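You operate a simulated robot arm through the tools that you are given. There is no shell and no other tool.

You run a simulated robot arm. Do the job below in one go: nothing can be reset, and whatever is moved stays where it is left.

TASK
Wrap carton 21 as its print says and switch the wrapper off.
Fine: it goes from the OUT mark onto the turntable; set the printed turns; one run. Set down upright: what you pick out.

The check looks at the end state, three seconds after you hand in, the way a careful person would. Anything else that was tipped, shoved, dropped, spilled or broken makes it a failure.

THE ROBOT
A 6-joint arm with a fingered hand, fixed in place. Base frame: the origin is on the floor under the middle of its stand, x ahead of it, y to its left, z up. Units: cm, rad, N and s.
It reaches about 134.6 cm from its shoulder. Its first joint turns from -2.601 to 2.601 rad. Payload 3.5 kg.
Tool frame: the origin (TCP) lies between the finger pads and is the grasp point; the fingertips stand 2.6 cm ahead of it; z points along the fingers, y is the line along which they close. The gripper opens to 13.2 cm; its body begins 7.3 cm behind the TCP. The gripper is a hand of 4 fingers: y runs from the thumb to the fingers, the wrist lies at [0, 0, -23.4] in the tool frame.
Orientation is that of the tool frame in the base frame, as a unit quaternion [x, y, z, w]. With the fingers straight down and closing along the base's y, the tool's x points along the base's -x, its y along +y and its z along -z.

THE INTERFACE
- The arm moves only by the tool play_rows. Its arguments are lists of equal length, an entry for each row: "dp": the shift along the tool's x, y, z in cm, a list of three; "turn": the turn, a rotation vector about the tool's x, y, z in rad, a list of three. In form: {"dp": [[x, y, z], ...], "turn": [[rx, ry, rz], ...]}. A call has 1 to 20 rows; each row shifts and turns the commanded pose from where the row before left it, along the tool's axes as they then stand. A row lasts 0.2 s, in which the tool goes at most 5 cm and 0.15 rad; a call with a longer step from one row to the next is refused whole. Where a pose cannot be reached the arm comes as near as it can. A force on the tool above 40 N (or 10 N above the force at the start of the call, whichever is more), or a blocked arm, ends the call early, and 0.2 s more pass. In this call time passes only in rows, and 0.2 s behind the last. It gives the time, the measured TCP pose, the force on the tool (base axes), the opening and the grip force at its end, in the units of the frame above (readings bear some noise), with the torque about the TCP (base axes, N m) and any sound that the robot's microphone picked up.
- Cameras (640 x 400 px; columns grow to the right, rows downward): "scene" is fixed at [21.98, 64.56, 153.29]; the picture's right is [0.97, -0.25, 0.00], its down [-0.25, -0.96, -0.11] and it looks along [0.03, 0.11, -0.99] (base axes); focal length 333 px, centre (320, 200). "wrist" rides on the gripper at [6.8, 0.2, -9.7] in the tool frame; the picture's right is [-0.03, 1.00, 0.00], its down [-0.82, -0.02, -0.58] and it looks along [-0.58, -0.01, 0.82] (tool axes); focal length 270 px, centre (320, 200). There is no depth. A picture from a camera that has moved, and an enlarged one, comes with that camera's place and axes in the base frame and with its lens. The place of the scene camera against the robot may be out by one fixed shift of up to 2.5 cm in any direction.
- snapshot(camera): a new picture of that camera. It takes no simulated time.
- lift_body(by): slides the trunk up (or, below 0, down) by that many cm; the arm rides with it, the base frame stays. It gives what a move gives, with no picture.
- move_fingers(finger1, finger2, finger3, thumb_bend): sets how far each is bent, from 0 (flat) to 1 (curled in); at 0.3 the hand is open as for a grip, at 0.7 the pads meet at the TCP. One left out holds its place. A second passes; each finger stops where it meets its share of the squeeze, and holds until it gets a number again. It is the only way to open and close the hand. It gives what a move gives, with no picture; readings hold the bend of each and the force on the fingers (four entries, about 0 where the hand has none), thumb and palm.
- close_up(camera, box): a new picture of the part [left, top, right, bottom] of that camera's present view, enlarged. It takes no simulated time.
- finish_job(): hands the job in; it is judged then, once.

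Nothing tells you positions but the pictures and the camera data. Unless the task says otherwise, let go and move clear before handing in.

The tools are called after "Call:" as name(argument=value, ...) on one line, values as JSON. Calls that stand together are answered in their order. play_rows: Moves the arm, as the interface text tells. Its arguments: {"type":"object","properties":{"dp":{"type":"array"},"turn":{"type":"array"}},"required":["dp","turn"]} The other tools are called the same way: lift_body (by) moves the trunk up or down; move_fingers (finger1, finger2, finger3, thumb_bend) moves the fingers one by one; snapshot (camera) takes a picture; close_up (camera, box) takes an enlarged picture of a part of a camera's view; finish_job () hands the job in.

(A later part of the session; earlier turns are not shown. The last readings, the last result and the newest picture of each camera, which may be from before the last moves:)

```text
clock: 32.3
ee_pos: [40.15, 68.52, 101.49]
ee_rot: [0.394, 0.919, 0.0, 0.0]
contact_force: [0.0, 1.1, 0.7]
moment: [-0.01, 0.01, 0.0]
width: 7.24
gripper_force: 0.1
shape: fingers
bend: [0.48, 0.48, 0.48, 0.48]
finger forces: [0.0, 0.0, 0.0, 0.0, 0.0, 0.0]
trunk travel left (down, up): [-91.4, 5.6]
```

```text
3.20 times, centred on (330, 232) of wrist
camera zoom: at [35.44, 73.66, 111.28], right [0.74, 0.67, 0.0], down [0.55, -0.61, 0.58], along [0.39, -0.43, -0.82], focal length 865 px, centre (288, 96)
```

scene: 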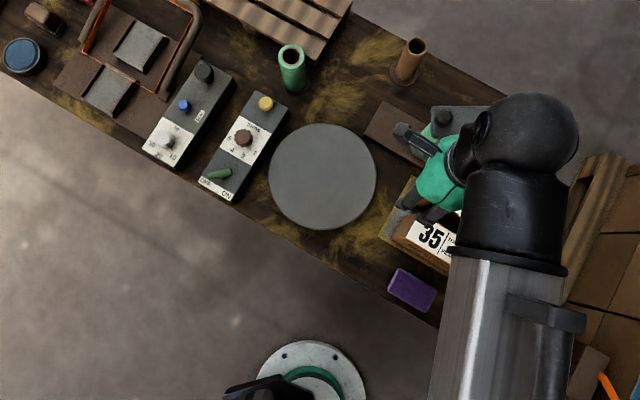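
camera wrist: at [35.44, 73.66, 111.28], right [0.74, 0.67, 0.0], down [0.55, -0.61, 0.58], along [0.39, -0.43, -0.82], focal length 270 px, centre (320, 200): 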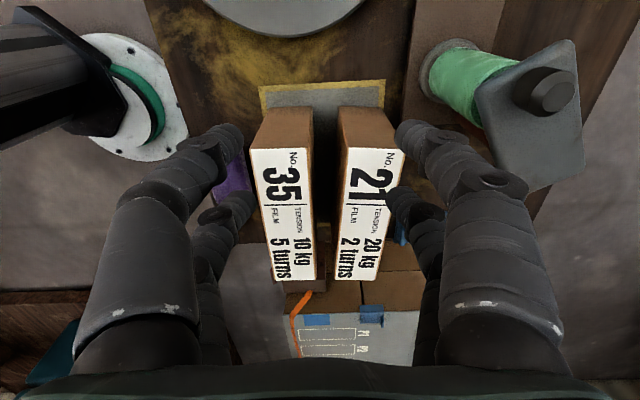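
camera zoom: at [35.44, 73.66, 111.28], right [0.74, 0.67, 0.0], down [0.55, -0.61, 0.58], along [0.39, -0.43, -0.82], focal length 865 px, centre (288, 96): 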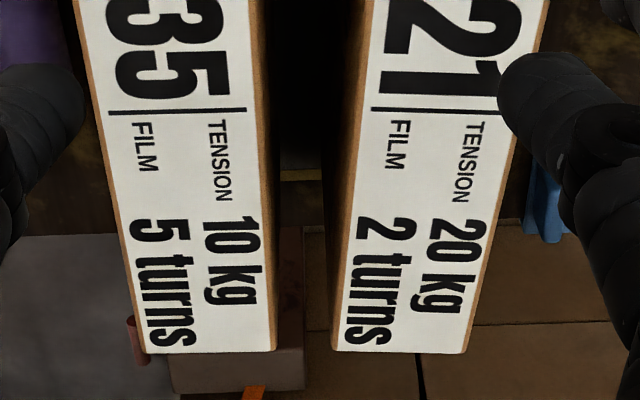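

Carton 21's top is at z ≈ 86.2, centred near (54.1, 61.3), about 6 × 20.5 cm, with its long axis at −49°. The gap to carton 35 is about 3.5 cm at mid-length. I'll align the yaw and hover directly above it.

Call:
play_rows(dp=[[0, 0, 0], [-3.69, 1.48, 0], [-3.69, 1.48, 0], [-3.69, 1.48, 0], [-3.69, 1.48, 0]], turn=[[0, 0, 0.05], [0, 0, 0], [0, 0, 0], [0, 0, 0], [0, 0, 0]])

Call:
snapshot(camera="wrist")

Call:
close_up(camera="scene", box=[370, 80, 550, 320])

```text
clock: 33.5
ee_pos: [54.22, 61.16, 101.54]
ee_rot: [0.417, 0.909, 0.0, 0.0]
contact_force: [0.7, 0.7, 1.0]
moment: [0.04, -0.04, -0.02]
width: 7.25
gripper_force: 0.1
shape: fingers
bend: [0.48, 0.48, 0.48, 0.48]
finger forces: [0.0, 0.0, 0.0, 0.1, 0.0, 0.0]
trunk travel left (down, up): [-91.4, 5.6]
```

```text
taken
camera wrist: at [49.86, 66.37, 111.28], right [0.77, 0.63, 0.0], down [0.52, -0.63, 0.58], along [0.37, -0.45, -0.82], focal length 270 px, centre (320, 200)
```

wrist: 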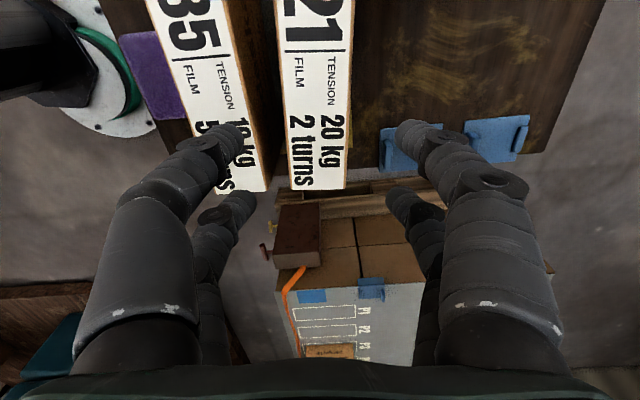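

```text
1.67 times, centred on (460, 200) of scene
camera zoom: at [21.98, 64.56, 153.29], right [0.97, -0.25, 0.0], down [-0.25, -0.96, -0.11], along [0.03, 0.11, -0.99], focal length 555 px, centre (87, 200)
```

zoom: 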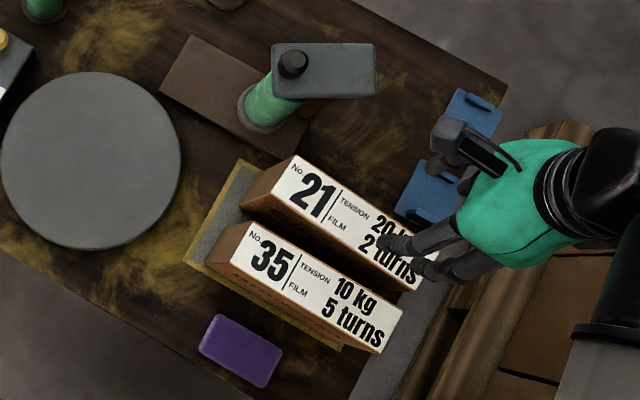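

Call:
close_up(camera="wrist", box=[220, 0, 420, 200])

```text
2.00 times, centred on (320, 100) of wrist
camera zoom: at [49.86, 66.37, 111.28], right [0.77, 0.63, 0.0], down [0.52, -0.63, 0.58], along [0.37, -0.45, -0.82], focal length 541 px, centre (320, 400)
```

zoom: 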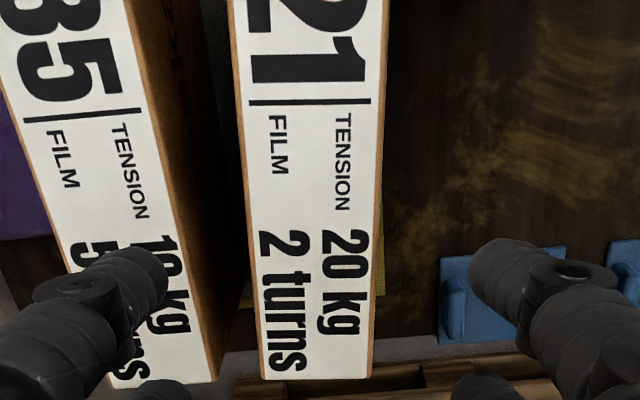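

Call:
play_rows(dp=[[1.5, -0.17, 0]], turn=[[0, 0, 0]])

Call:
lift_body(by=-11)

Call:
snapshot(camera="wrist")

Call:
close_up(camera="scene", box=[370, 80, 550, 320])

```text
clock: 33.9
ee_pos: [53.24, 62.01, 101.55]
ee_rot: [0.418, 0.909, -0.001, 0.0]
contact_force: [0.0, 1.3, 0.5]
moment: [-0.02, 0.0, 0.01]
width: 7.24
gripper_force: 0.0
shape: fingers
bend: [0.48, 0.48, 0.48, 0.48]
finger forces: [0.0, 0.0, 0.0, 0.0, 0.0, 0.1]
trunk travel left (down, up): [-91.4, 5.6]
```

```text
clock: 35.4
ee_pos: [53.21, 62.02, 90.64]
ee_rot: [0.418, 0.908, 0.0, 0.0]
contact_force: [0.4, 0.2, -0.1]
moment: [0.0, 0.0, -0.04]
width: 7.22
gripper_force: 0.1
shape: fingers
bend: [0.48, 0.48, 0.48, 0.48]
finger forces: [0.1, 0.1, 0.0, 0.0, 0.0, 0.0]
trunk travel left (down, up): [-80.4, 16.6]
```

```text
taken
camera wrist: at [48.78, 67.32, 100.29], right [0.78, 0.63, 0.0], down [0.52, -0.63, 0.58], along [0.36, -0.45, -0.82], focal length 270 px, centre (320, 200)
```

wrist: 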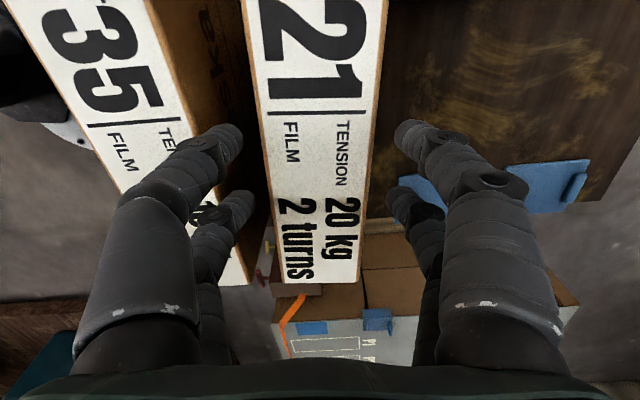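

```text
1.67 times, centred on (460, 200) of scene
camera zoom: at [21.98, 64.56, 153.29], right [0.97, -0.25, 0.0], down [-0.25, -0.96, -0.11], along [0.03, 0.11, -0.99], focal length 555 px, centre (87, 200)
```

zoom: 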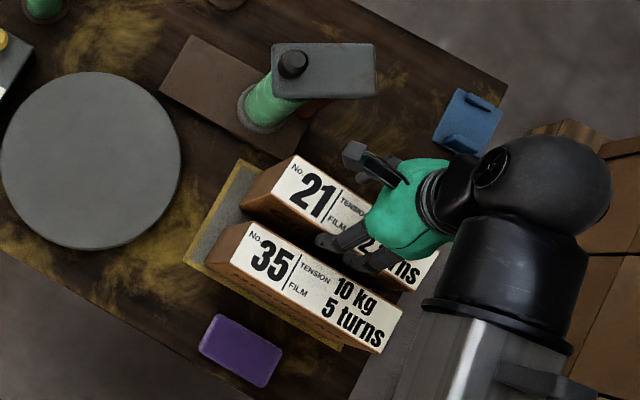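

Call:
close_up(camera="wrist", box=[220, 0, 420, 150])

Call:
close_up(camera="wrist", box=[180, 140, 440, 300])

```text
2.67 times, centred on (320, 75) of wrist
camera zoom: at [48.78, 67.32, 100.29], right [0.78, 0.63, 0.0], down [0.52, -0.63, 0.58], along [0.36, -0.45, -0.82], focal length 721 px, centre (320, 533)
```

zoom: 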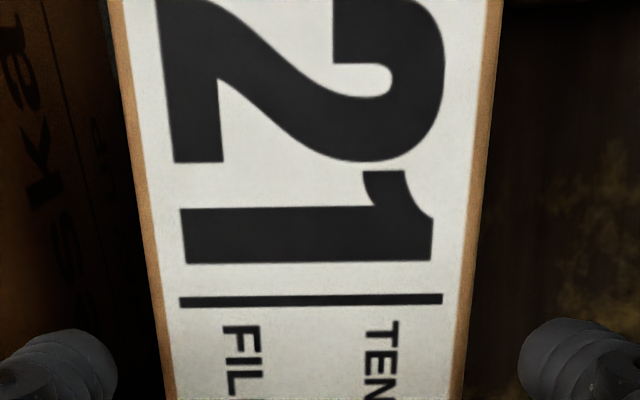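

```text
2.46 times, centred on (310, 220) of wrist
camera zoom: at [48.78, 67.32, 100.29], right [0.78, 0.63, 0.0], down [0.52, -0.63, 0.58], along [0.36, -0.45, -0.82], focal length 665 px, centre (345, 151)
```

zoom: 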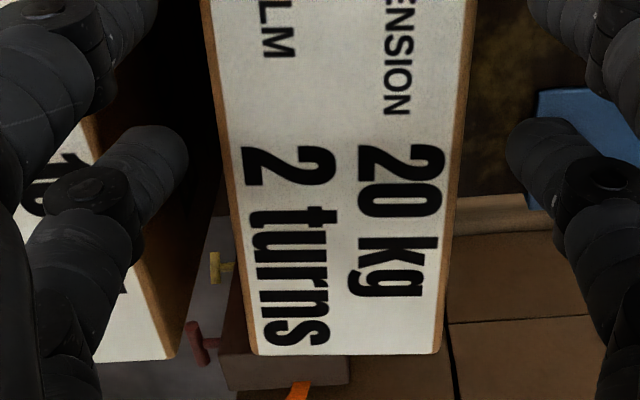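

Call:
lift_body(by=-3)

Call:
snapshot(camera="wrist")

Call:
close_up(camera="wrist", box=[180, 90, 460, 265])

```text
clock: 36.1
ee_pos: [53.08, 62.05, 87.55]
ee_rot: [0.418, 0.908, 0.0, 0.0]
contact_force: [-0.6, 0.1, -0.3]
moment: [-0.01, 0.02, 0.04]
width: 7.25
gripper_force: 0.1
shape: fingers
bend: [0.48, 0.48, 0.48, 0.48]
finger forces: [0.1, 0.0, 0.0, 0.0, 0.0, 0.0]
trunk travel left (down, up): [-77.4, 19.6]
```

```text
taken
camera wrist: at [48.78, 67.32, 97.29], right [0.78, 0.63, 0.0], down [0.52, -0.63, 0.58], along [0.36, -0.45, -0.82], focal length 270 px, centre (320, 200)
```

wrist: 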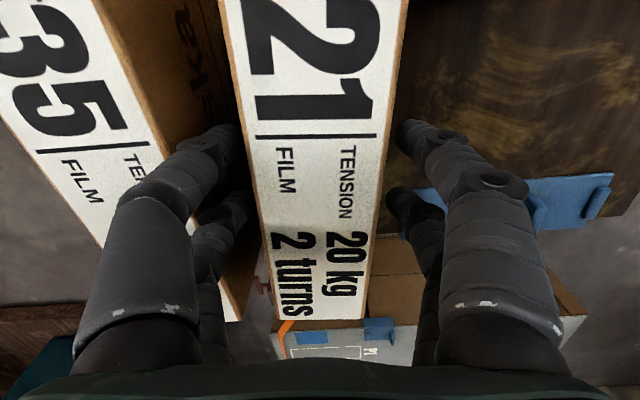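

```text
2.29 times, centred on (320, 178) of wrist
camera zoom: at [48.78, 67.32, 97.29], right [0.78, 0.63, 0.0], down [0.52, -0.63, 0.58], along [0.36, -0.45, -0.82], focal length 618 px, centre (320, 251)
```

zoom: 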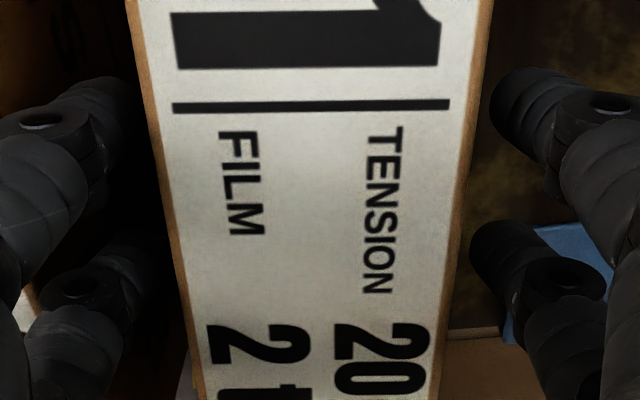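

Call:
lift_body(by=-3.3)

Call:
snapshot(camera="wrist")

Call:
close_up(camera="wrist", box=[60, 90, 340, 265])

```text
clock: 36.9
ee_pos: [53.29, 62.06, 84.27]
ee_rot: [0.417, 0.909, 0.001, 0.0]
contact_force: [0.5, 0.0, -0.3]
moment: [0.02, 0.04, 0.0]
width: 7.22
gripper_force: 0.2
shape: fingers
bend: [0.48, 0.48, 0.48, 0.48]
finger forces: [0.1, 0.0, 0.1, 0.0, 0.1, 0.0]
trunk travel left (down, up): [-74.1, 22.9]
```

```text
taken
camera wrist: at [48.78, 67.32, 93.98], right [0.78, 0.63, 0.0], down [0.52, -0.63, 0.58], along [0.36, -0.45, -0.82], focal length 270 px, centre (320, 200)
```

wrist: 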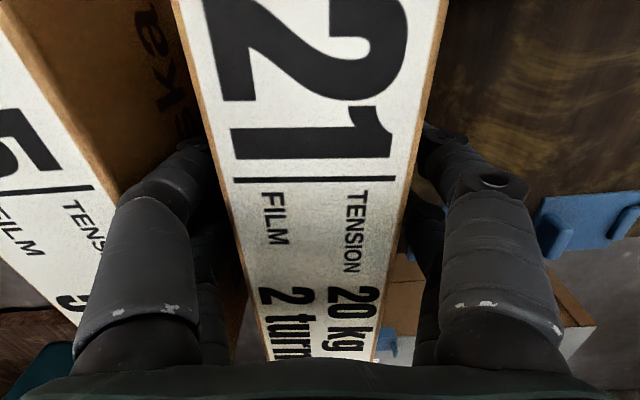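

```text
2.29 times, centred on (200, 178) of wrist
camera zoom: at [48.78, 67.32, 93.98], right [0.78, 0.63, 0.0], down [0.52, -0.63, 0.58], along [0.36, -0.45, -0.82], focal length 618 px, centre (594, 251)
```

zoom: 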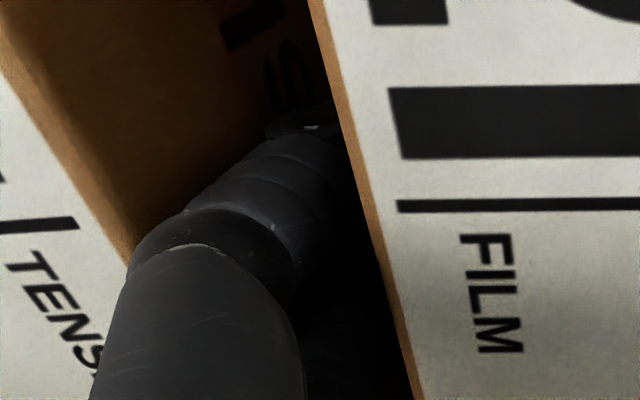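

Call:
move_fingers(finger1=0.52, finger2=0.52, finger3=0.52, thumb_bend=0.52)

Call:
snapshot(camera="wrist")

```text
clock: 37.9
ee_pos: [53.21, 61.98, 84.34]
ee_rot: [0.418, 0.908, 0.0, 0.0]
contact_force: [-1.3, -0.6, -0.8]
moment: [-0.02, 0.02, 0.0]
width: 6.08
gripper_force: 0.7
shape: fingers
bend: [0.52, 0.52, 0.51, 0.52]
finger forces: [0.0, 0.0, 0.7, 0.0, 0.6, 0.1]
trunk travel left (down, up): [-74.1, 22.9]
```

```text
taken
camera wrist: at [48.78, 67.33, 93.99], right [0.78, 0.63, 0.0], down [0.52, -0.63, 0.58], along [0.36, -0.45, -0.82], focal length 270 px, centre (320, 200)
```

wrist: 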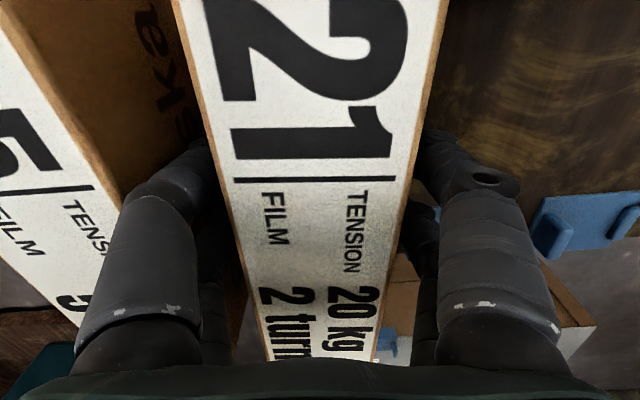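

Call:
move_fingers(finger1=0.62, finger2=0.62, finger3=0.62, thumb_bend=0.62)

Call:
snapshot(camera="wrist")

```text
clock: 38.9
ee_pos: [53.16, 62.02, 84.18]
ee_rot: [0.417, 0.909, 0.0, 0.0]
contact_force: [-0.5, -0.8, -0.1]
moment: [-0.06, 0.05, -0.01]
width: 5.61
gripper_force: 15.6
shape: fingers
bend: [0.53, 0.53, 0.53, 0.57]
finger forces: [7.3, 6.8, 6.5, 0.0, 9.5, 0.1]
trunk travel left (down, up): [-74.1, 22.9]
```

```text
taken
camera wrist: at [48.78, 67.33, 93.99], right [0.78, 0.63, 0.0], down [0.52, -0.63, 0.58], along [0.36, -0.45, -0.82], focal length 270 px, centre (320, 200)
```

wrist: 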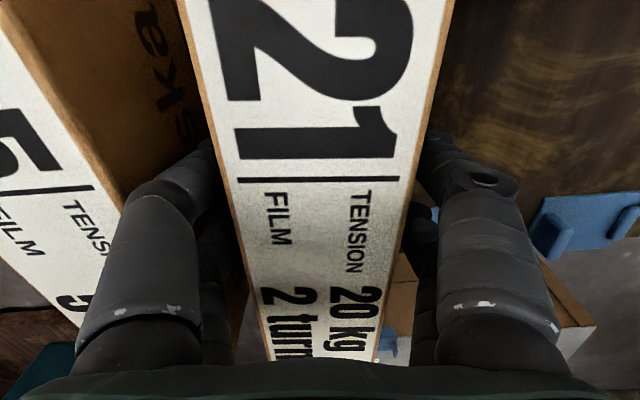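

Carton 21 is gripped with about 7 N on each digit. I'll test-lift it slightly.

Call:
lift_body(by=1.5)

Call:
snapshot(camera="wrist")

Call:
close_up(camera="scene", box=[370, 80, 550, 320])

```text
clock: 39.5
ee_pos: [53.21, 62.15, 85.67]
ee_rot: [0.417, 0.909, 0.0, 0.0]
contact_force: [0.2, 0.2, -5.8]
moment: [-0.01, -0.01, 0.01]
width: 5.57
gripper_force: 14.3
shape: fingers
bend: [0.53, 0.53, 0.53, 0.57]
finger forces: [7.6, 7.3, 6.2, 0.0, 8.8, 0.0]
trunk travel left (down, up): [-75.6, 21.4]
```

```text
taken
camera wrist: at [48.82, 67.37, 95.44], right [0.78, 0.63, 0.0], down [0.52, -0.63, 0.58], along [0.36, -0.45, -0.82], focal length 270 px, centre (320, 200)
```

wrist: 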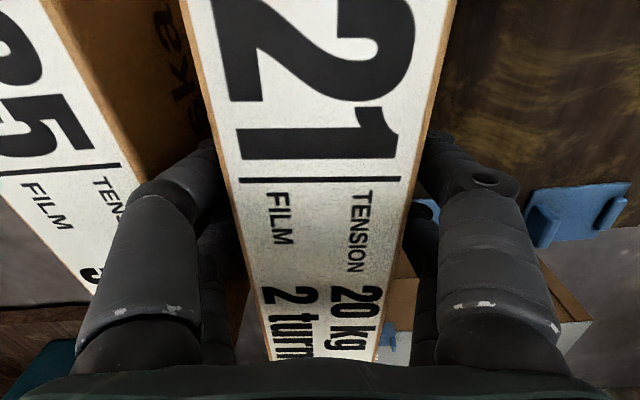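

```text
1.67 times, centred on (460, 200) of scene
camera zoom: at [21.98, 64.56, 153.29], right [0.97, -0.25, 0.0], down [-0.25, -0.96, -0.11], along [0.03, 0.11, -0.99], focal length 555 px, centre (87, 200)
```

zoom: 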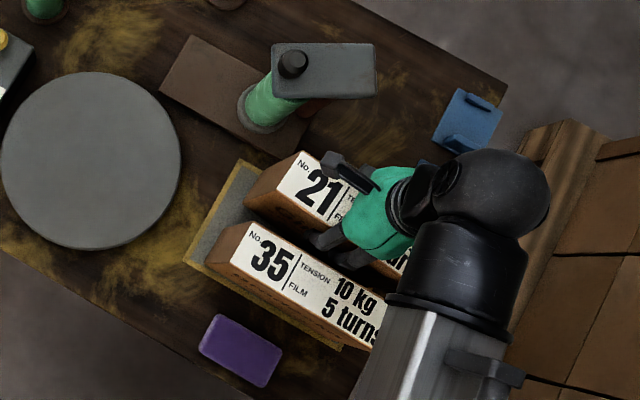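

Call:
lift_body(by=6)

Call:
lift_body(by=11)

Call:
snapshot(camera="wrist")

Call:
snapshot(camera="scene")

```text
clock: 40.5
ee_pos: [53.21, 62.09, 91.67]
ee_rot: [0.418, 0.908, 0.0, -0.001]
contact_force: [0.2, 0.3, -7.2]
moment: [-0.02, 0.03, -0.01]
width: 5.59
gripper_force: 14.7
shape: fingers
bend: [0.53, 0.53, 0.53, 0.57]
finger forces: [7.6, 7.3, 6.1, 0.1, 8.7, 0.0]
trunk travel left (down, up): [-81.6, 15.4]
```

```text
clock: 41.9
ee_pos: [53.29, 62.14, 102.75]
ee_rot: [0.418, 0.909, -0.001, 0.0]
contact_force: [0.0, -0.2, -6.0]
moment: [0.04, 0.02, -0.04]
width: 5.61
gripper_force: 14.9
shape: fingers
bend: [0.53, 0.53, 0.53, 0.57]
finger forces: [7.6, 7.3, 6.0, 0.0, 8.8, 0.1]
trunk travel left (down, up): [-92.6, 4.4]
```

```text
taken
camera wrist: at [48.82, 67.37, 112.43], right [0.78, 0.63, 0.0], down [0.52, -0.63, 0.58], along [0.36, -0.45, -0.82], focal length 270 px, centre (320, 200)
```

wrist: 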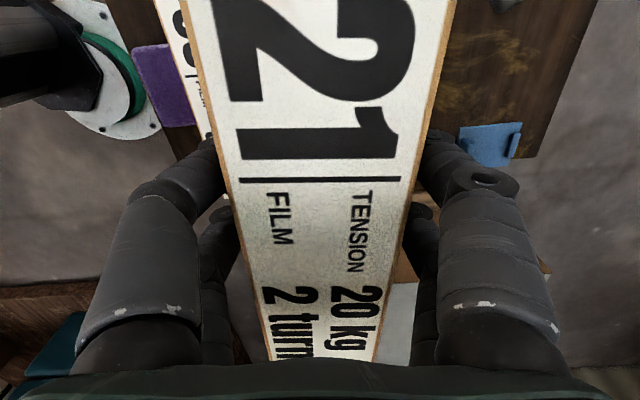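

```text
taken
```

scene: 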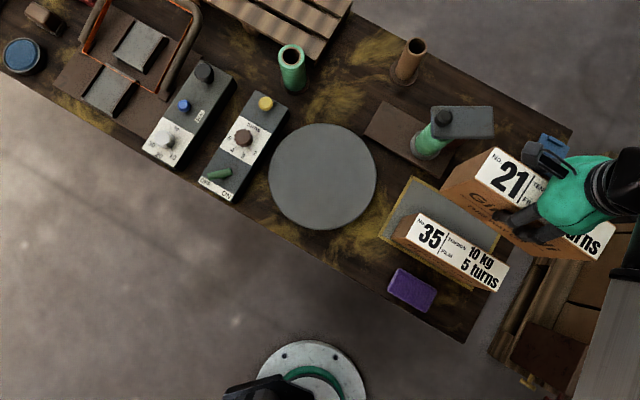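

The carton is held upright and carton 35 hasn't moved. I'll measure the turntable more closely before carrying the carton across.

Call:
close_up(camera="scene", box=[257, 110, 387, 240])

Call:
close_up(camera="scene", box=[370, 90, 550, 290])

```text
3.08 times, centred on (322, 175) of scene
camera zoom: at [21.98, 64.56, 153.29], right [0.97, -0.25, 0.0], down [-0.25, -0.96, -0.11], along [0.03, 0.11, -0.99], focal length 1024 px, centre (314, 277)
```

zoom: 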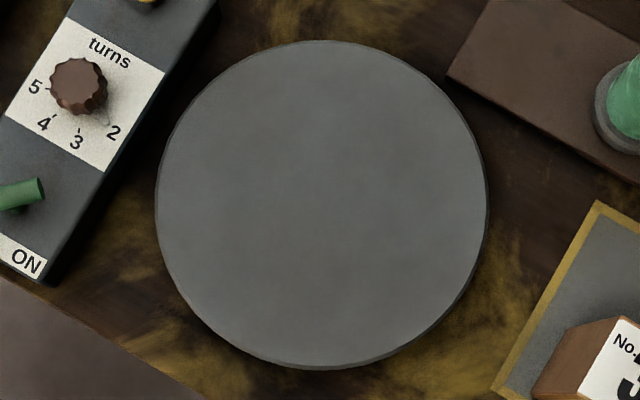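

```text
2.00 times, centred on (460, 190) of scene
camera zoom: at [21.98, 64.56, 153.29], right [0.97, -0.25, 0.0], down [-0.25, -0.96, -0.11], along [0.03, 0.11, -0.99], focal length 666 px, centre (40, 220)
```

zoom: 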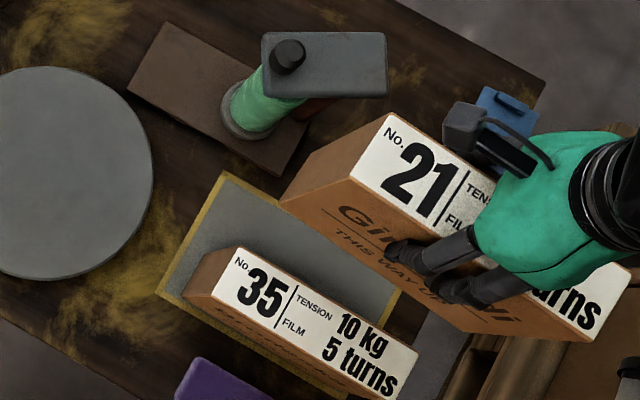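

Call:
play_rows(dp=[[1.0, -0.3, 0], [1.95, -0.613, 0], [1.95, -0.613, 0], [1.95, -0.613, 0], [1.95, -0.613, 0], [1.95, -0.613, 0], [1.95, -0.613, 0], [1.95, -0.613, 0], [1.95, -0.613, 0]], turn=[[0, 0, 0], [0, 0, 0], [0, 0, 0], [0, 0, 0], [0, 0, 0], [0, 0, 0], [0, 0, 0], [0, 0, 0], [0, 0, 0]])

Call:
snapshot(camera="scene")

Call:
snapshot(camera="wrist")

```text
clock: 43.9
ee_pos: [38.76, 71.48, 102.68]
ee_rot: [0.419, 0.908, -0.001, 0.0]
contact_force: [0.1, 0.7, -7.4]
moment: [0.01, 0.0, 0.01]
width: 5.59
gripper_force: 15.0
shape: fingers
bend: [0.53, 0.53, 0.53, 0.57]
finger forces: [7.6, 7.3, 6.0, 0.0, 8.8, 0.0]
trunk travel left (down, up): [-92.6, 4.4]
```

```text
taken
```

scene: 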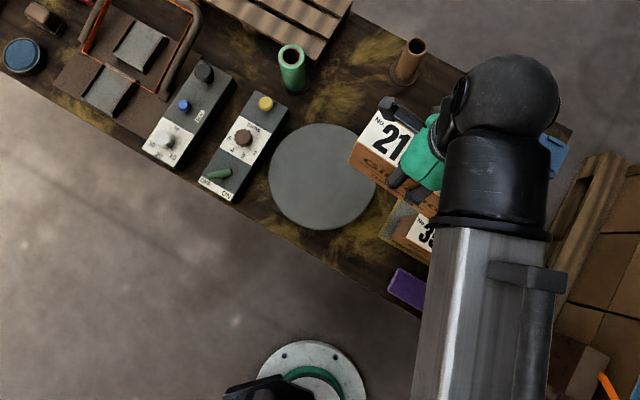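

```text
taken
camera wrist: at [34.27, 76.77, 112.44], right [0.78, 0.63, 0.0], down [0.52, -0.63, 0.58], along [0.36, -0.45, -0.82], focal length 270 px, centre (320, 200)
```

wrist: 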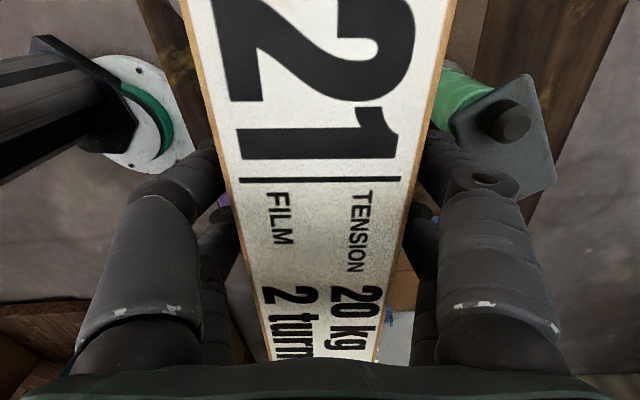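

Call:
play_rows(dp=[[1.824, -0.6075, 0], [1.824, -0.6075, 0], [1.824, -0.6075, 0], [1.824, -0.6075, 0], [1.824, -0.6075, 0], [1.824, -0.6075, 0], [1.824, -0.6075, 0], [1.824, -0.6075, 0]], turn=[[0, 0, 0], [0, 0, 0], [0, 0, 0], [0, 0, 0], [0, 0, 0], [0, 0, 0], [0, 0, 0], [0, 0, 0]])

Call:
lift_body(by=-9)

Call:
close_up(camera="scene", box=[220, 80, 440, 250])

Call:
snapshot(camera="wrist")

```text
clock: 45.7
ee_pos: [25.38, 79.04, 102.66]
ee_rot: [0.418, 0.909, 0.0, 0.0]
contact_force: [-0.4, -0.3, -6.2]
moment: [0.04, 0.02, 0.03]
width: 5.57
gripper_force: 14.4
shape: fingers
bend: [0.53, 0.53, 0.53, 0.57]
finger forces: [7.5, 7.3, 6.0, 0.0, 8.8, 0.0]
trunk travel left (down, up): [-92.6, 4.4]
```

```text
clock: 47.0
ee_pos: [25.26, 79.1, 93.69]
ee_rot: [0.417, 0.909, 0.001, 0.0]
contact_force: [0.6, 0.0, -6.6]
moment: [0.01, 0.01, -0.01]
width: 5.58
gripper_force: 15.1
shape: fingers
bend: [0.53, 0.53, 0.53, 0.57]
finger forces: [7.6, 7.2, 6.0, 0.0, 8.8, 0.0]
trunk travel left (down, up): [-83.6, 13.4]
```

```text
2.35 times, centred on (330, 165) of scene
camera zoom: at [21.98, 64.56, 153.29], right [0.97, -0.25, 0.0], down [-0.25, -0.96, -0.11], along [0.03, 0.11, -0.99], focal length 783 px, centre (296, 282)
```

zoom: 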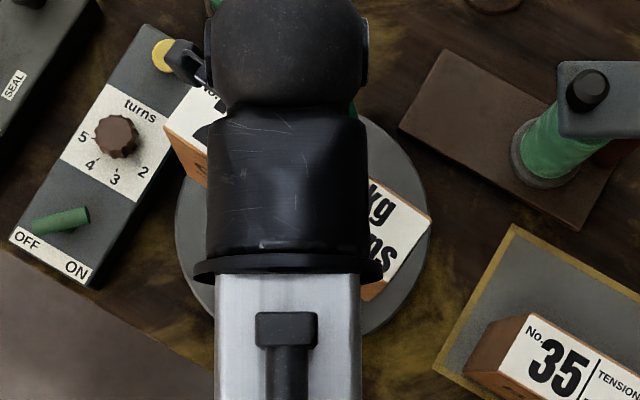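

```text
taken
camera wrist: at [20.83, 84.32, 103.45], right [0.78, 0.63, 0.0], down [0.52, -0.63, 0.58], along [0.36, -0.45, -0.82], focal length 270 px, centre (320, 200)
```

wrist: 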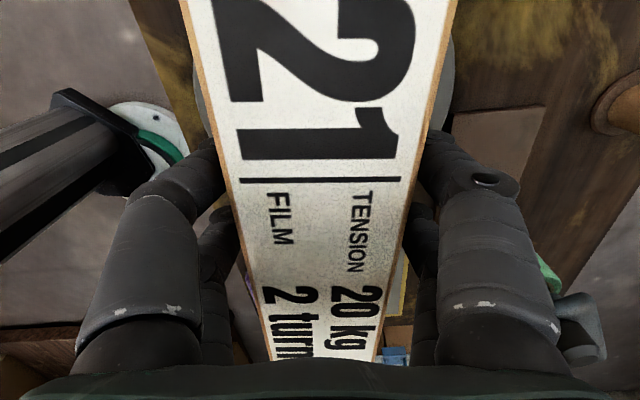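

Call:
play_rows(dp=[[0.05, 0.35, 0]], turn=[[0, 0, 0]])

Call:
lift_body(by=-4)

Call:
lift_body(by=-0.7)

Call:
close_up(camera="wrist", box=[120, 0, 520, 250])

```text
clock: 47.4
ee_pos: [25.41, 79.31, 93.72]
ee_rot: [0.417, 0.909, 0.0, 0.0]
contact_force: [-0.7, 0.0, -6.9]
moment: [0.03, 0.0, -0.01]
width: 5.59
gripper_force: 14.6
shape: fingers
bend: [0.53, 0.53, 0.53, 0.57]
finger forces: [7.6, 7.3, 6.0, 0.0, 8.7, 0.0]
trunk travel left (down, up): [-83.6, 13.4]
```

```text
clock: 48.2
ee_pos: [25.47, 79.32, 89.64]
ee_rot: [0.417, 0.909, 0.0, 0.0]
contact_force: [0.4, -0.9, -6.3]
moment: [0.06, 0.04, 0.0]
width: 5.6
gripper_force: 14.8
shape: fingers
bend: [0.53, 0.53, 0.53, 0.57]
finger forces: [7.7, 7.2, 6.0, 0.0, 8.8, 0.1]
trunk travel left (down, up): [-79.6, 17.4]
```

```text
clock: 48.8
ee_pos: [25.52, 79.21, 89.02]
ee_rot: [0.418, 0.908, -0.001, 0.0]
contact_force: [-0.4, -0.5, -5.7]
moment: [0.02, 0.01, 0.01]
width: 5.58
gripper_force: 15.1
shape: fingers
bend: [0.53, 0.53, 0.53, 0.57]
finger forces: [7.7, 7.2, 5.9, 0.0, 8.8, 0.1]
trunk travel left (down, up): [-78.9, 18.1]
```

```text
1.60 times, centred on (320, 125) of wrist
camera zoom: at [21.04, 84.57, 98.75], right [0.78, 0.63, 0.0], down [0.52, -0.63, 0.58], along [0.36, -0.45, -0.82], focal length 432 px, centre (320, 320)
```

zoom: 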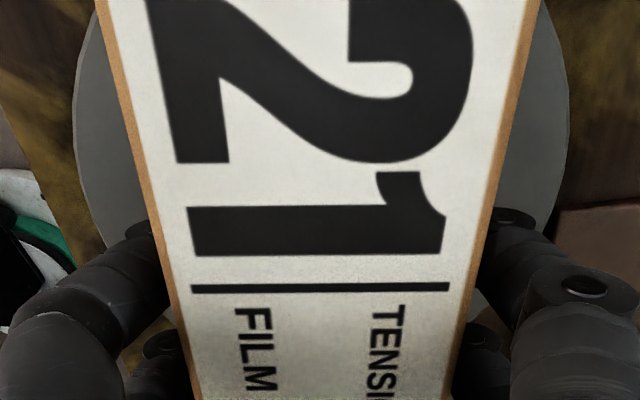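

Call:
lift_body(by=-1.0)

Call:
lift_body(by=-0.8)

Call:
lift_body(by=-0.5)

```text
clock: 49.4
ee_pos: [25.52, 79.41, 87.95]
ee_rot: [0.418, 0.908, -0.001, 0.0]
contact_force: [-0.3, 0.3, -6.4]
moment: [-0.01, 0.04, 0.02]
width: 5.61
gripper_force: 15.0
shape: fingers
bend: [0.53, 0.53, 0.53, 0.57]
finger forces: [7.7, 7.2, 6.0, 0.0, 8.8, 0.0]
trunk travel left (down, up): [-77.9, 19.1]
```

```text
clock: 49.9
ee_pos: [25.4, 79.13, 87.39]
ee_rot: [0.418, 0.909, 0.001, -0.001]
contact_force: [-0.9, 1.0, 21.2]
moment: [0.08, 0.05, 0.03]
width: 5.55
gripper_force: 17.3
shape: fingers
bend: [0.54, 0.54, 0.55, 0.58]
finger forces: [8.4, 8.3, 7.4, 0.0, 9.7, 0.0]
trunk travel left (down, up): [-77.1, 19.9]
```

```text
clock: 50.5
ee_pos: [25.37, 79.16, 86.93]
ee_rot: [0.418, 0.909, 0.001, 0.0]
contact_force: [-1.2, -0.1, 20.5]
moment: [0.09, 0.02, 0.0]
width: 5.61
gripper_force: 16.5
shape: fingers
bend: [0.54, 0.54, 0.55, 0.58]
finger forces: [8.5, 8.1, 7.3, 0.0, 9.5, 0.0]
trunk travel left (down, up): [-76.6, 20.4]
```

The carton touched down on the turntable at TCP z ≈ 87.5. I'll release it.

Call:
move_fingers(finger1=0.47, finger2=0.47, finger3=0.47, thumb_bend=0.47)

Call:
snapshot(camera="wrist")

```text
clock: 51.5
ee_pos: [25.39, 79.26, 86.73]
ee_rot: [0.418, 0.909, 0.0, 0.001]
contact_force: [-0.3, 0.3, -0.3]
moment: [0.01, -0.01, -0.03]
width: 7.56
gripper_force: 0.0
shape: fingers
bend: [0.47, 0.47, 0.47, 0.47]
finger forces: [0.0, 0.0, 0.0, 0.0, 0.1, 0.0]
trunk travel left (down, up): [-76.6, 20.4]
```

```text
taken
camera wrist: at [21.02, 84.54, 96.48], right [0.78, 0.63, 0.0], down [0.52, -0.63, 0.58], along [0.36, -0.45, -0.82], focal length 270 px, centre (320, 200)
```

wrist: 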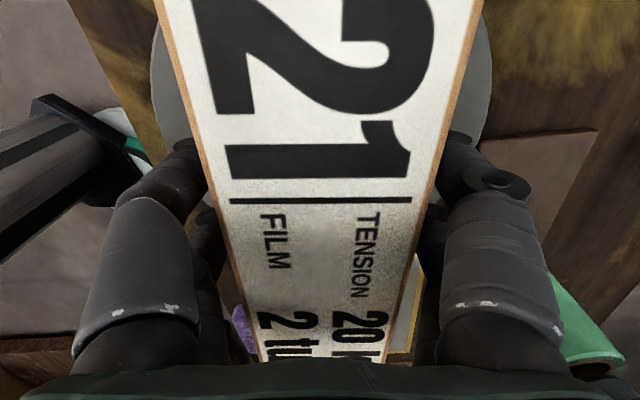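

Call:
move_fingers(finger1=0.42, finger2=0.42, finger3=0.42, thumb_bend=0.42)

Call:
lift_body(by=3)

Call:
lift_body(by=13)

Call:
snapshot(camera="wrist")

Call:
snapshot(camera="scene")

```text
clock: 52.5
ee_pos: [25.45, 79.33, 86.69]
ee_rot: [0.418, 0.908, 0.0, 0.0]
contact_force: [0.6, -0.5, -0.1]
moment: [-0.02, -0.03, 0.02]
width: 9.25
gripper_force: 0.1
shape: fingers
bend: [0.42, 0.42, 0.42, 0.42]
finger forces: [0.0, 0.0, 0.0, 0.0, 0.1, 0.0]
trunk travel left (down, up): [-76.6, 20.4]
```

```text
clock: 53.2
ee_pos: [25.46, 79.26, 89.64]
ee_rot: [0.418, 0.908, 0.0, 0.0]
contact_force: [-0.1, 0.0, 0.7]
moment: [0.0, 0.0, -0.02]
width: 9.26
gripper_force: 0.0
shape: fingers
bend: [0.42, 0.42, 0.42, 0.42]
finger forces: [0.1, 0.1, 0.0, 0.0, 0.0, 0.0]
trunk travel left (down, up): [-79.6, 17.4]
```

```text
clock: 54.8
ee_pos: [25.45, 79.23, 102.87]
ee_rot: [0.417, 0.909, 0.0, 0.001]
contact_force: [-0.5, -0.3, -0.5]
moment: [-0.01, -0.03, 0.02]
width: 9.26
gripper_force: 0.0
shape: fingers
bend: [0.42, 0.42, 0.42, 0.42]
finger forces: [0.1, 0.0, 0.0, 0.0, 0.1, 0.0]
trunk travel left (down, up): [-92.6, 4.4]
```

```text
taken
camera wrist: at [21.03, 84.55, 112.47], right [0.78, 0.63, 0.0], down [0.52, -0.63, 0.58], along [0.36, -0.45, -0.82], focal length 270 px, centre (320, 200)
```

wrist: 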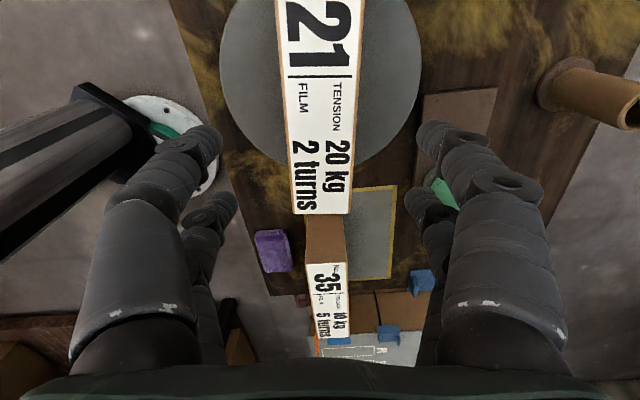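

```text
taken
```

scene: 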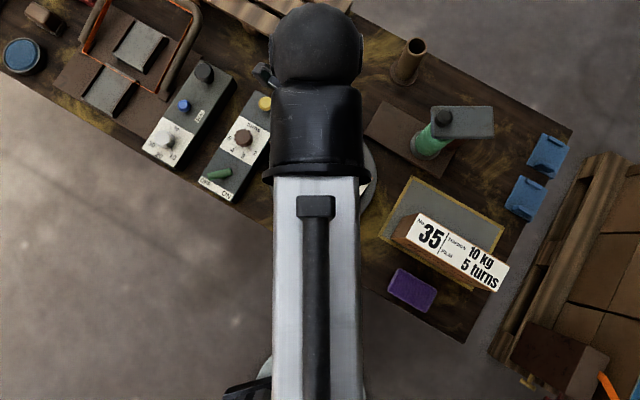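

Carton 21 stands upright on the turntable, roughly centred. Next I'll yaw the hand to straddle the ON/OFF bar and hover over it.

Call:
play_rows(dp=[[0, 0, 0], [0, 0, 0], [0, 0, 0], [0, 0, 0], [0, 0, 0], [0, 0, 0], [3.5, 0.71, 0], [3.5, 0.71, 0], [3.5, 0.71, 0], [3.5, 0.71, 0], [3.5, 0.71, 0], [3.5, 0.71, 0]], turn=[[0, 0, -0.1437], [0, 0, -0.1437], [0, 0, -0.1437], [0, 0, -0.1437], [0, 0, -0.1437], [0, 0, -0.1437], [0, 0, 0], [0, 0, 0], [0, 0, 0], [0, 0, 0], [0, 0, 0], [0, 0, 0]])

Call:
lift_body(by=-9)

Call:
snapshot(camera="wrist")

Call:
snapshot(camera="scene")

```text
clock: 57.4
ee_pos: [4.42, 83.63, 102.8]
ee_rot: [0.0, 1.0, 0.0, 0.0]
contact_force: [0.3, -0.3, 0.0]
moment: [-0.02, -0.02, 0.01]
width: 9.25
gripper_force: 0.0
shape: fingers
bend: [0.42, 0.42, 0.42, 0.42]
finger forces: [0.0, 0.0, 0.0, 0.0, 0.0, 0.0]
trunk travel left (down, up): [-92.6, 4.4]
```

```text
clock: 58.6
ee_pos: [4.35, 83.75, 93.87]
ee_rot: [0.0, 1.0, 0.0, 0.0]
contact_force: [-0.8, -0.2, 0.2]
moment: [-0.01, -0.02, 0.04]
width: 9.24
gripper_force: 0.0
shape: fingers
bend: [0.42, 0.42, 0.42, 0.42]
finger forces: [0.1, 0.1, 0.0, 0.1, 0.0, 0.0]
trunk travel left (down, up): [-83.6, 13.4]
```

```text
taken
camera wrist: at [-2.53, 83.84, 103.49], right [0.03, 1.0, 0.0], down [0.82, -0.02, 0.58], along [0.58, -0.01, -0.82], focal length 270 px, centre (320, 200)
```

wrist: 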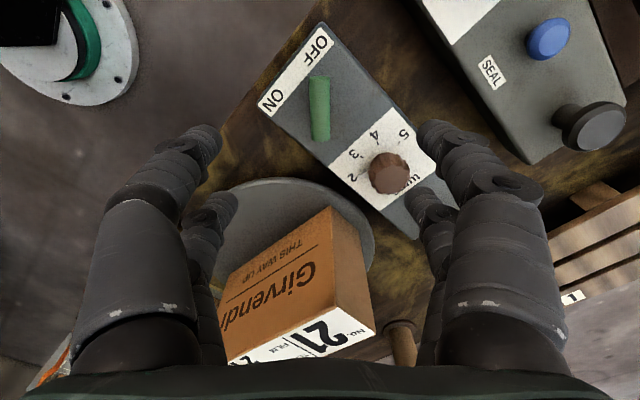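

```text
taken
```

scene: 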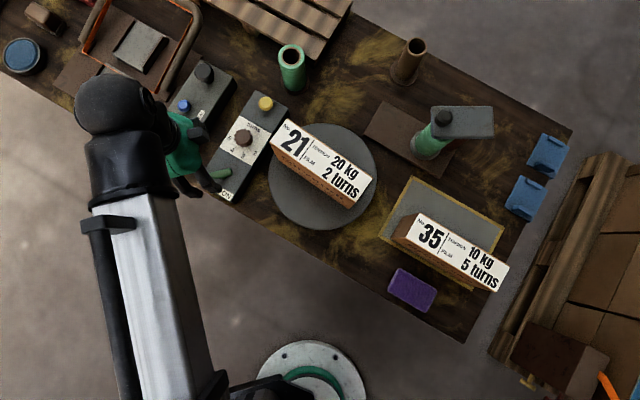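

Call:
play_rows(dp=[[0.2, 0, 0]], turn=[[0, 0, 0]])

Call:
move_fingers(finger1=0.52, finger2=0.52, finger3=0.52, thumb_bend=0.52)

Call:
lift_body(by=-8.5)

Call:
snapshot(camera="wrist")

```text
clock: 59.0
ee_pos: [4.23, 83.76, 93.79]
ee_rot: [0.0, 1.0, 0.0, 0.0]
contact_force: [-0.5, -0.5, -0.8]
moment: [0.04, 0.01, 0.0]
width: 9.24
gripper_force: 0.0
shape: fingers
bend: [0.42, 0.42, 0.42, 0.42]
finger forces: [0.0, 0.0, 0.0, 0.0, 0.0, 0.0]
trunk travel left (down, up): [-83.6, 13.4]
```

```text
clock: 60.0
ee_pos: [4.2, 83.73, 93.72]
ee_rot: [-0.001, 1.0, 0.0, 0.0]
contact_force: [-0.1, 0.3, -0.5]
moment: [0.01, -0.01, 0.01]
width: 5.95
gripper_force: 0.0
shape: fingers
bend: [0.52, 0.52, 0.52, 0.52]
finger forces: [0.0, 0.0, 0.1, 0.1, 0.0, 0.0]
trunk travel left (down, up): [-83.6, 13.4]
```

```text
clock: 61.2
ee_pos: [4.15, 83.61, 85.24]
ee_rot: [0.0, 1.0, 0.0, 0.0]
contact_force: [0.1, 0.4, -0.3]
moment: [0.0, 0.01, 0.01]
width: 5.97
gripper_force: 0.0
shape: fingers
bend: [0.52, 0.52, 0.52, 0.52]
finger forces: [0.0, 0.1, 0.0, 0.0, 0.0, 0.0]
trunk travel left (down, up): [-75.1, 21.9]
```

```text
taken
camera wrist: at [-2.72, 83.82, 94.99], right [0.03, 1.0, 0.0], down [0.82, -0.02, 0.58], along [0.58, -0.01, -0.82], focal length 270 px, centre (320, 200)
```

wrist: 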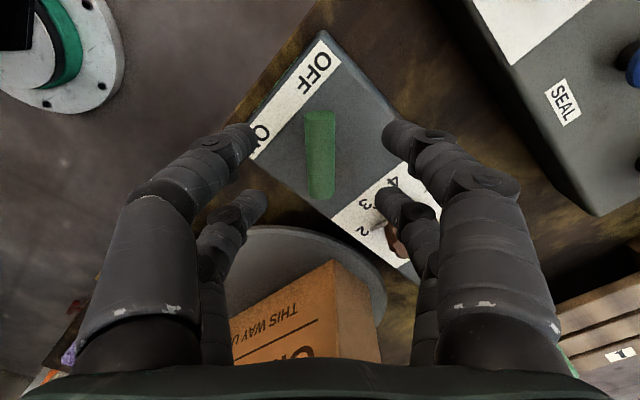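

Call:
lift_body(by=-3.3)

Call:
snapshot(camera="wrist")

```text
clock: 62.0
ee_pos: [4.3, 83.82, 81.9]
ee_rot: [0.0, 1.0, 0.0, 0.0]
contact_force: [0.5, -0.5, 0.4]
moment: [-0.02, -0.01, 0.01]
width: 5.96
gripper_force: 0.0
shape: fingers
bend: [0.52, 0.52, 0.52, 0.52]
finger forces: [0.0, 0.0, 0.0, 0.1, 0.1, 0.0]
trunk travel left (down, up): [-71.8, 25.2]
```

```text
taken
camera wrist: at [-2.72, 83.82, 91.68], right [0.03, 1.0, 0.0], down [0.82, -0.02, 0.58], along [0.58, -0.01, -0.82], focal length 270 px, centre (320, 200)
```

wrist: 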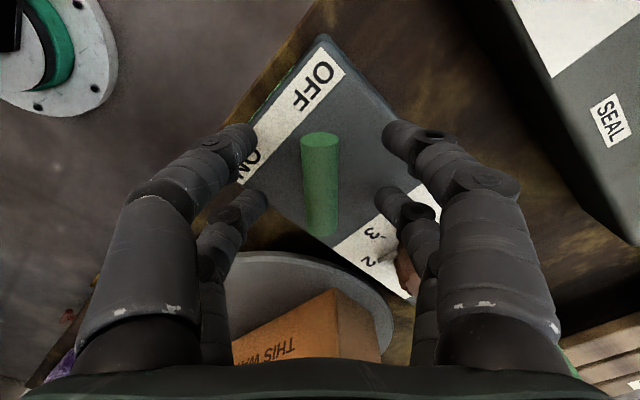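

Call:
move_fingers(finger1=0.63, finger2=0.63, finger3=0.63, thumb_bend=0.63)

Call:
move_fingers(finger1=0.7, finger2=0.7, finger3=0.7, thumb_bend=0.7)

Call:
snapshot(camera="wrist")

```text
clock: 63.0
ee_pos: [4.38, 83.64, 81.99]
ee_rot: [-0.001, 1.0, 0.001, 0.0]
contact_force: [0.3, -0.3, -0.8]
moment: [0.02, 0.01, -0.03]
width: 2.34
gripper_force: 0.1
shape: fingers
bend: [0.63, 0.63, 0.63, 0.63]
finger forces: [0.0, 0.1, 0.1, 0.0, 0.0, 0.1]
trunk travel left (down, up): [-71.8, 25.2]
```

```text
clock: 64.0
ee_pos: [4.09, 83.73, 81.89]
ee_rot: [0.0, 1.0, 0.0, 0.001]
contact_force: [-0.2, -1.0, -3.8]
moment: [0.0, -0.03, 0.04]
width: 1.27
gripper_force: 6.2
shape: fingers
bend: [0.66, 0.66, 0.66, 0.68]
finger forces: [2.7, 2.8, 2.8, 0.0, 4.0, 0.0]
trunk travel left (down, up): [-71.8, 25.2]
```

```text
taken
camera wrist: at [-2.72, 83.83, 91.66], right [0.03, 1.0, 0.0], down [0.82, -0.02, 0.58], along [0.58, -0.01, -0.82], focal length 270 px, centre (320, 200)
```

wrist: 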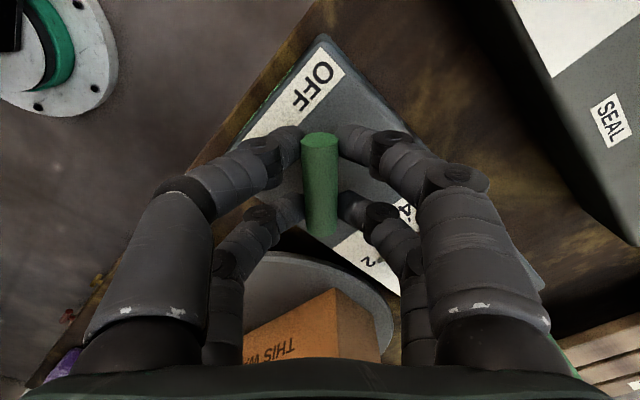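

The bar is held by all four digits. I'll turn it towards ON, half way first.

Call:
play_rows(dp=[[0, 0, 0], [0, 0, 0], [0, 0, 0], [0, 0, 0], [0, 0, 0], [0, 0, 0], [0, 0, 0]], turn=[[0, 0, -0.11], [0, 0, -0.11], [0, 0, -0.11], [0, 0, -0.11], [0, 0, -0.11], [0, 0, -0.11], [0, 0, -0.11]])

Call:
snapshot(camera="wrist")

```text
clock: 65.6
ee_pos: [4.34, 83.52, 81.94]
ee_rot: [-0.377, 0.926, 0.0, 0.0]
contact_force: [0.6, -6.9, -4.7]
moment: [-0.16, -0.04, -0.04]
width: 1.26
gripper_force: 6.5
shape: fingers
bend: [0.66, 0.67, 0.66, 0.68]
finger forces: [2.3, 1.9, 4.2, 0.0, 5.3, 0.0]
trunk travel left (down, up): [-71.8, 25.2]
```

```text
taken
camera wrist: at [-0.87, 78.95, 91.69], right [-0.68, 0.73, 0.0], down [0.6, 0.56, 0.58], along [0.42, 0.39, -0.82], focal length 270 px, centre (320, 200)
```

wrist: 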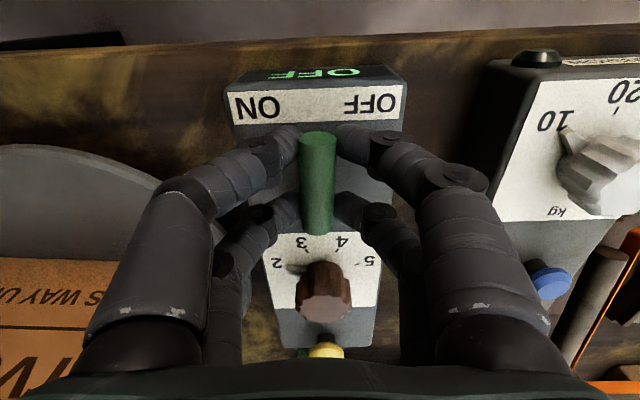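

Call:
play_rows(dp=[[0, 0, 0], [0, 0, 0], [0, 0, 0], [0, 0, 0], [0, 0, 0], [0, 0, 0], [0, 0, 0]], turn=[[0, 0, -0.11], [0, 0, -0.11], [0, 0, -0.11], [0, 0, -0.11], [0, 0, -0.11], [0, 0, -0.11], [0, 0, -0.11]])

Call:
snapshot(camera="wrist")

```text
clock: 67.2
ee_pos: [4.26, 83.65, 81.97]
ee_rot: [-0.696, 0.718, -0.001, 0.0]
contact_force: [6.9, -11.6, -4.1]
moment: [-0.22, -0.12, -0.01]
width: 1.25
gripper_force: 7.0
shape: fingers
bend: [0.67, 0.67, 0.65, 0.67]
finger forces: [1.6, 1.8, 4.3, 0.1, 6.2, 0.0]
trunk travel left (down, up): [-71.8, 25.2]
```

```text
taken
camera wrist: at [3.81, 76.76, 91.71], right [-1.0, 0.05, 0.0], down [0.04, 0.82, 0.58], along [0.03, 0.58, -0.82], focal length 270 px, centre (320, 200)
```

wrist: 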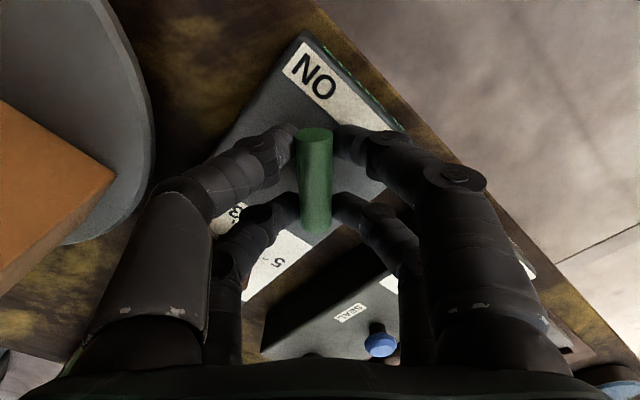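

Call:
close_up(camera="wrist", box=[260, 20, 420, 140])

Call:
close_up(camera="scene", box=[190, 80, 400, 240])

```text
3.33 times, centred on (340, 80) of wrist
camera zoom: at [3.81, 76.76, 91.71], right [-1.0, 0.05, 0.0], down [0.04, 0.82, 0.58], along [0.03, 0.58, -0.82], focal length 901 px, centre (253, 600)
```

zoom: 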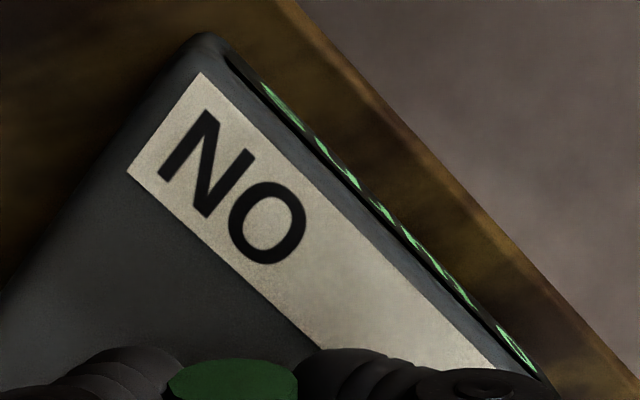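

```text
2.50 times, centred on (295, 160) of scene
camera zoom: at [21.98, 64.56, 153.29], right [0.97, -0.25, 0.0], down [-0.25, -0.96, -0.11], along [0.03, 0.11, -0.99], focal length 832 px, centre (382, 300)
```

zoom: 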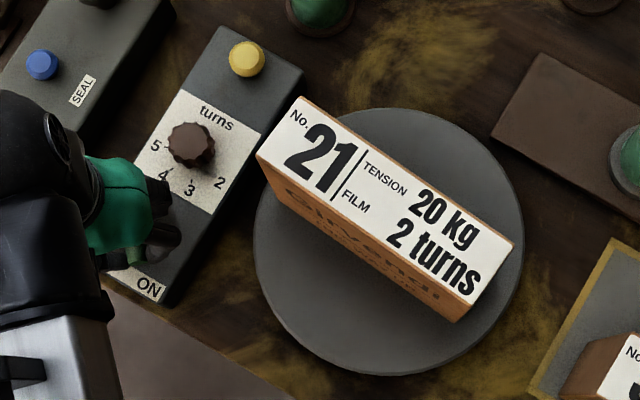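

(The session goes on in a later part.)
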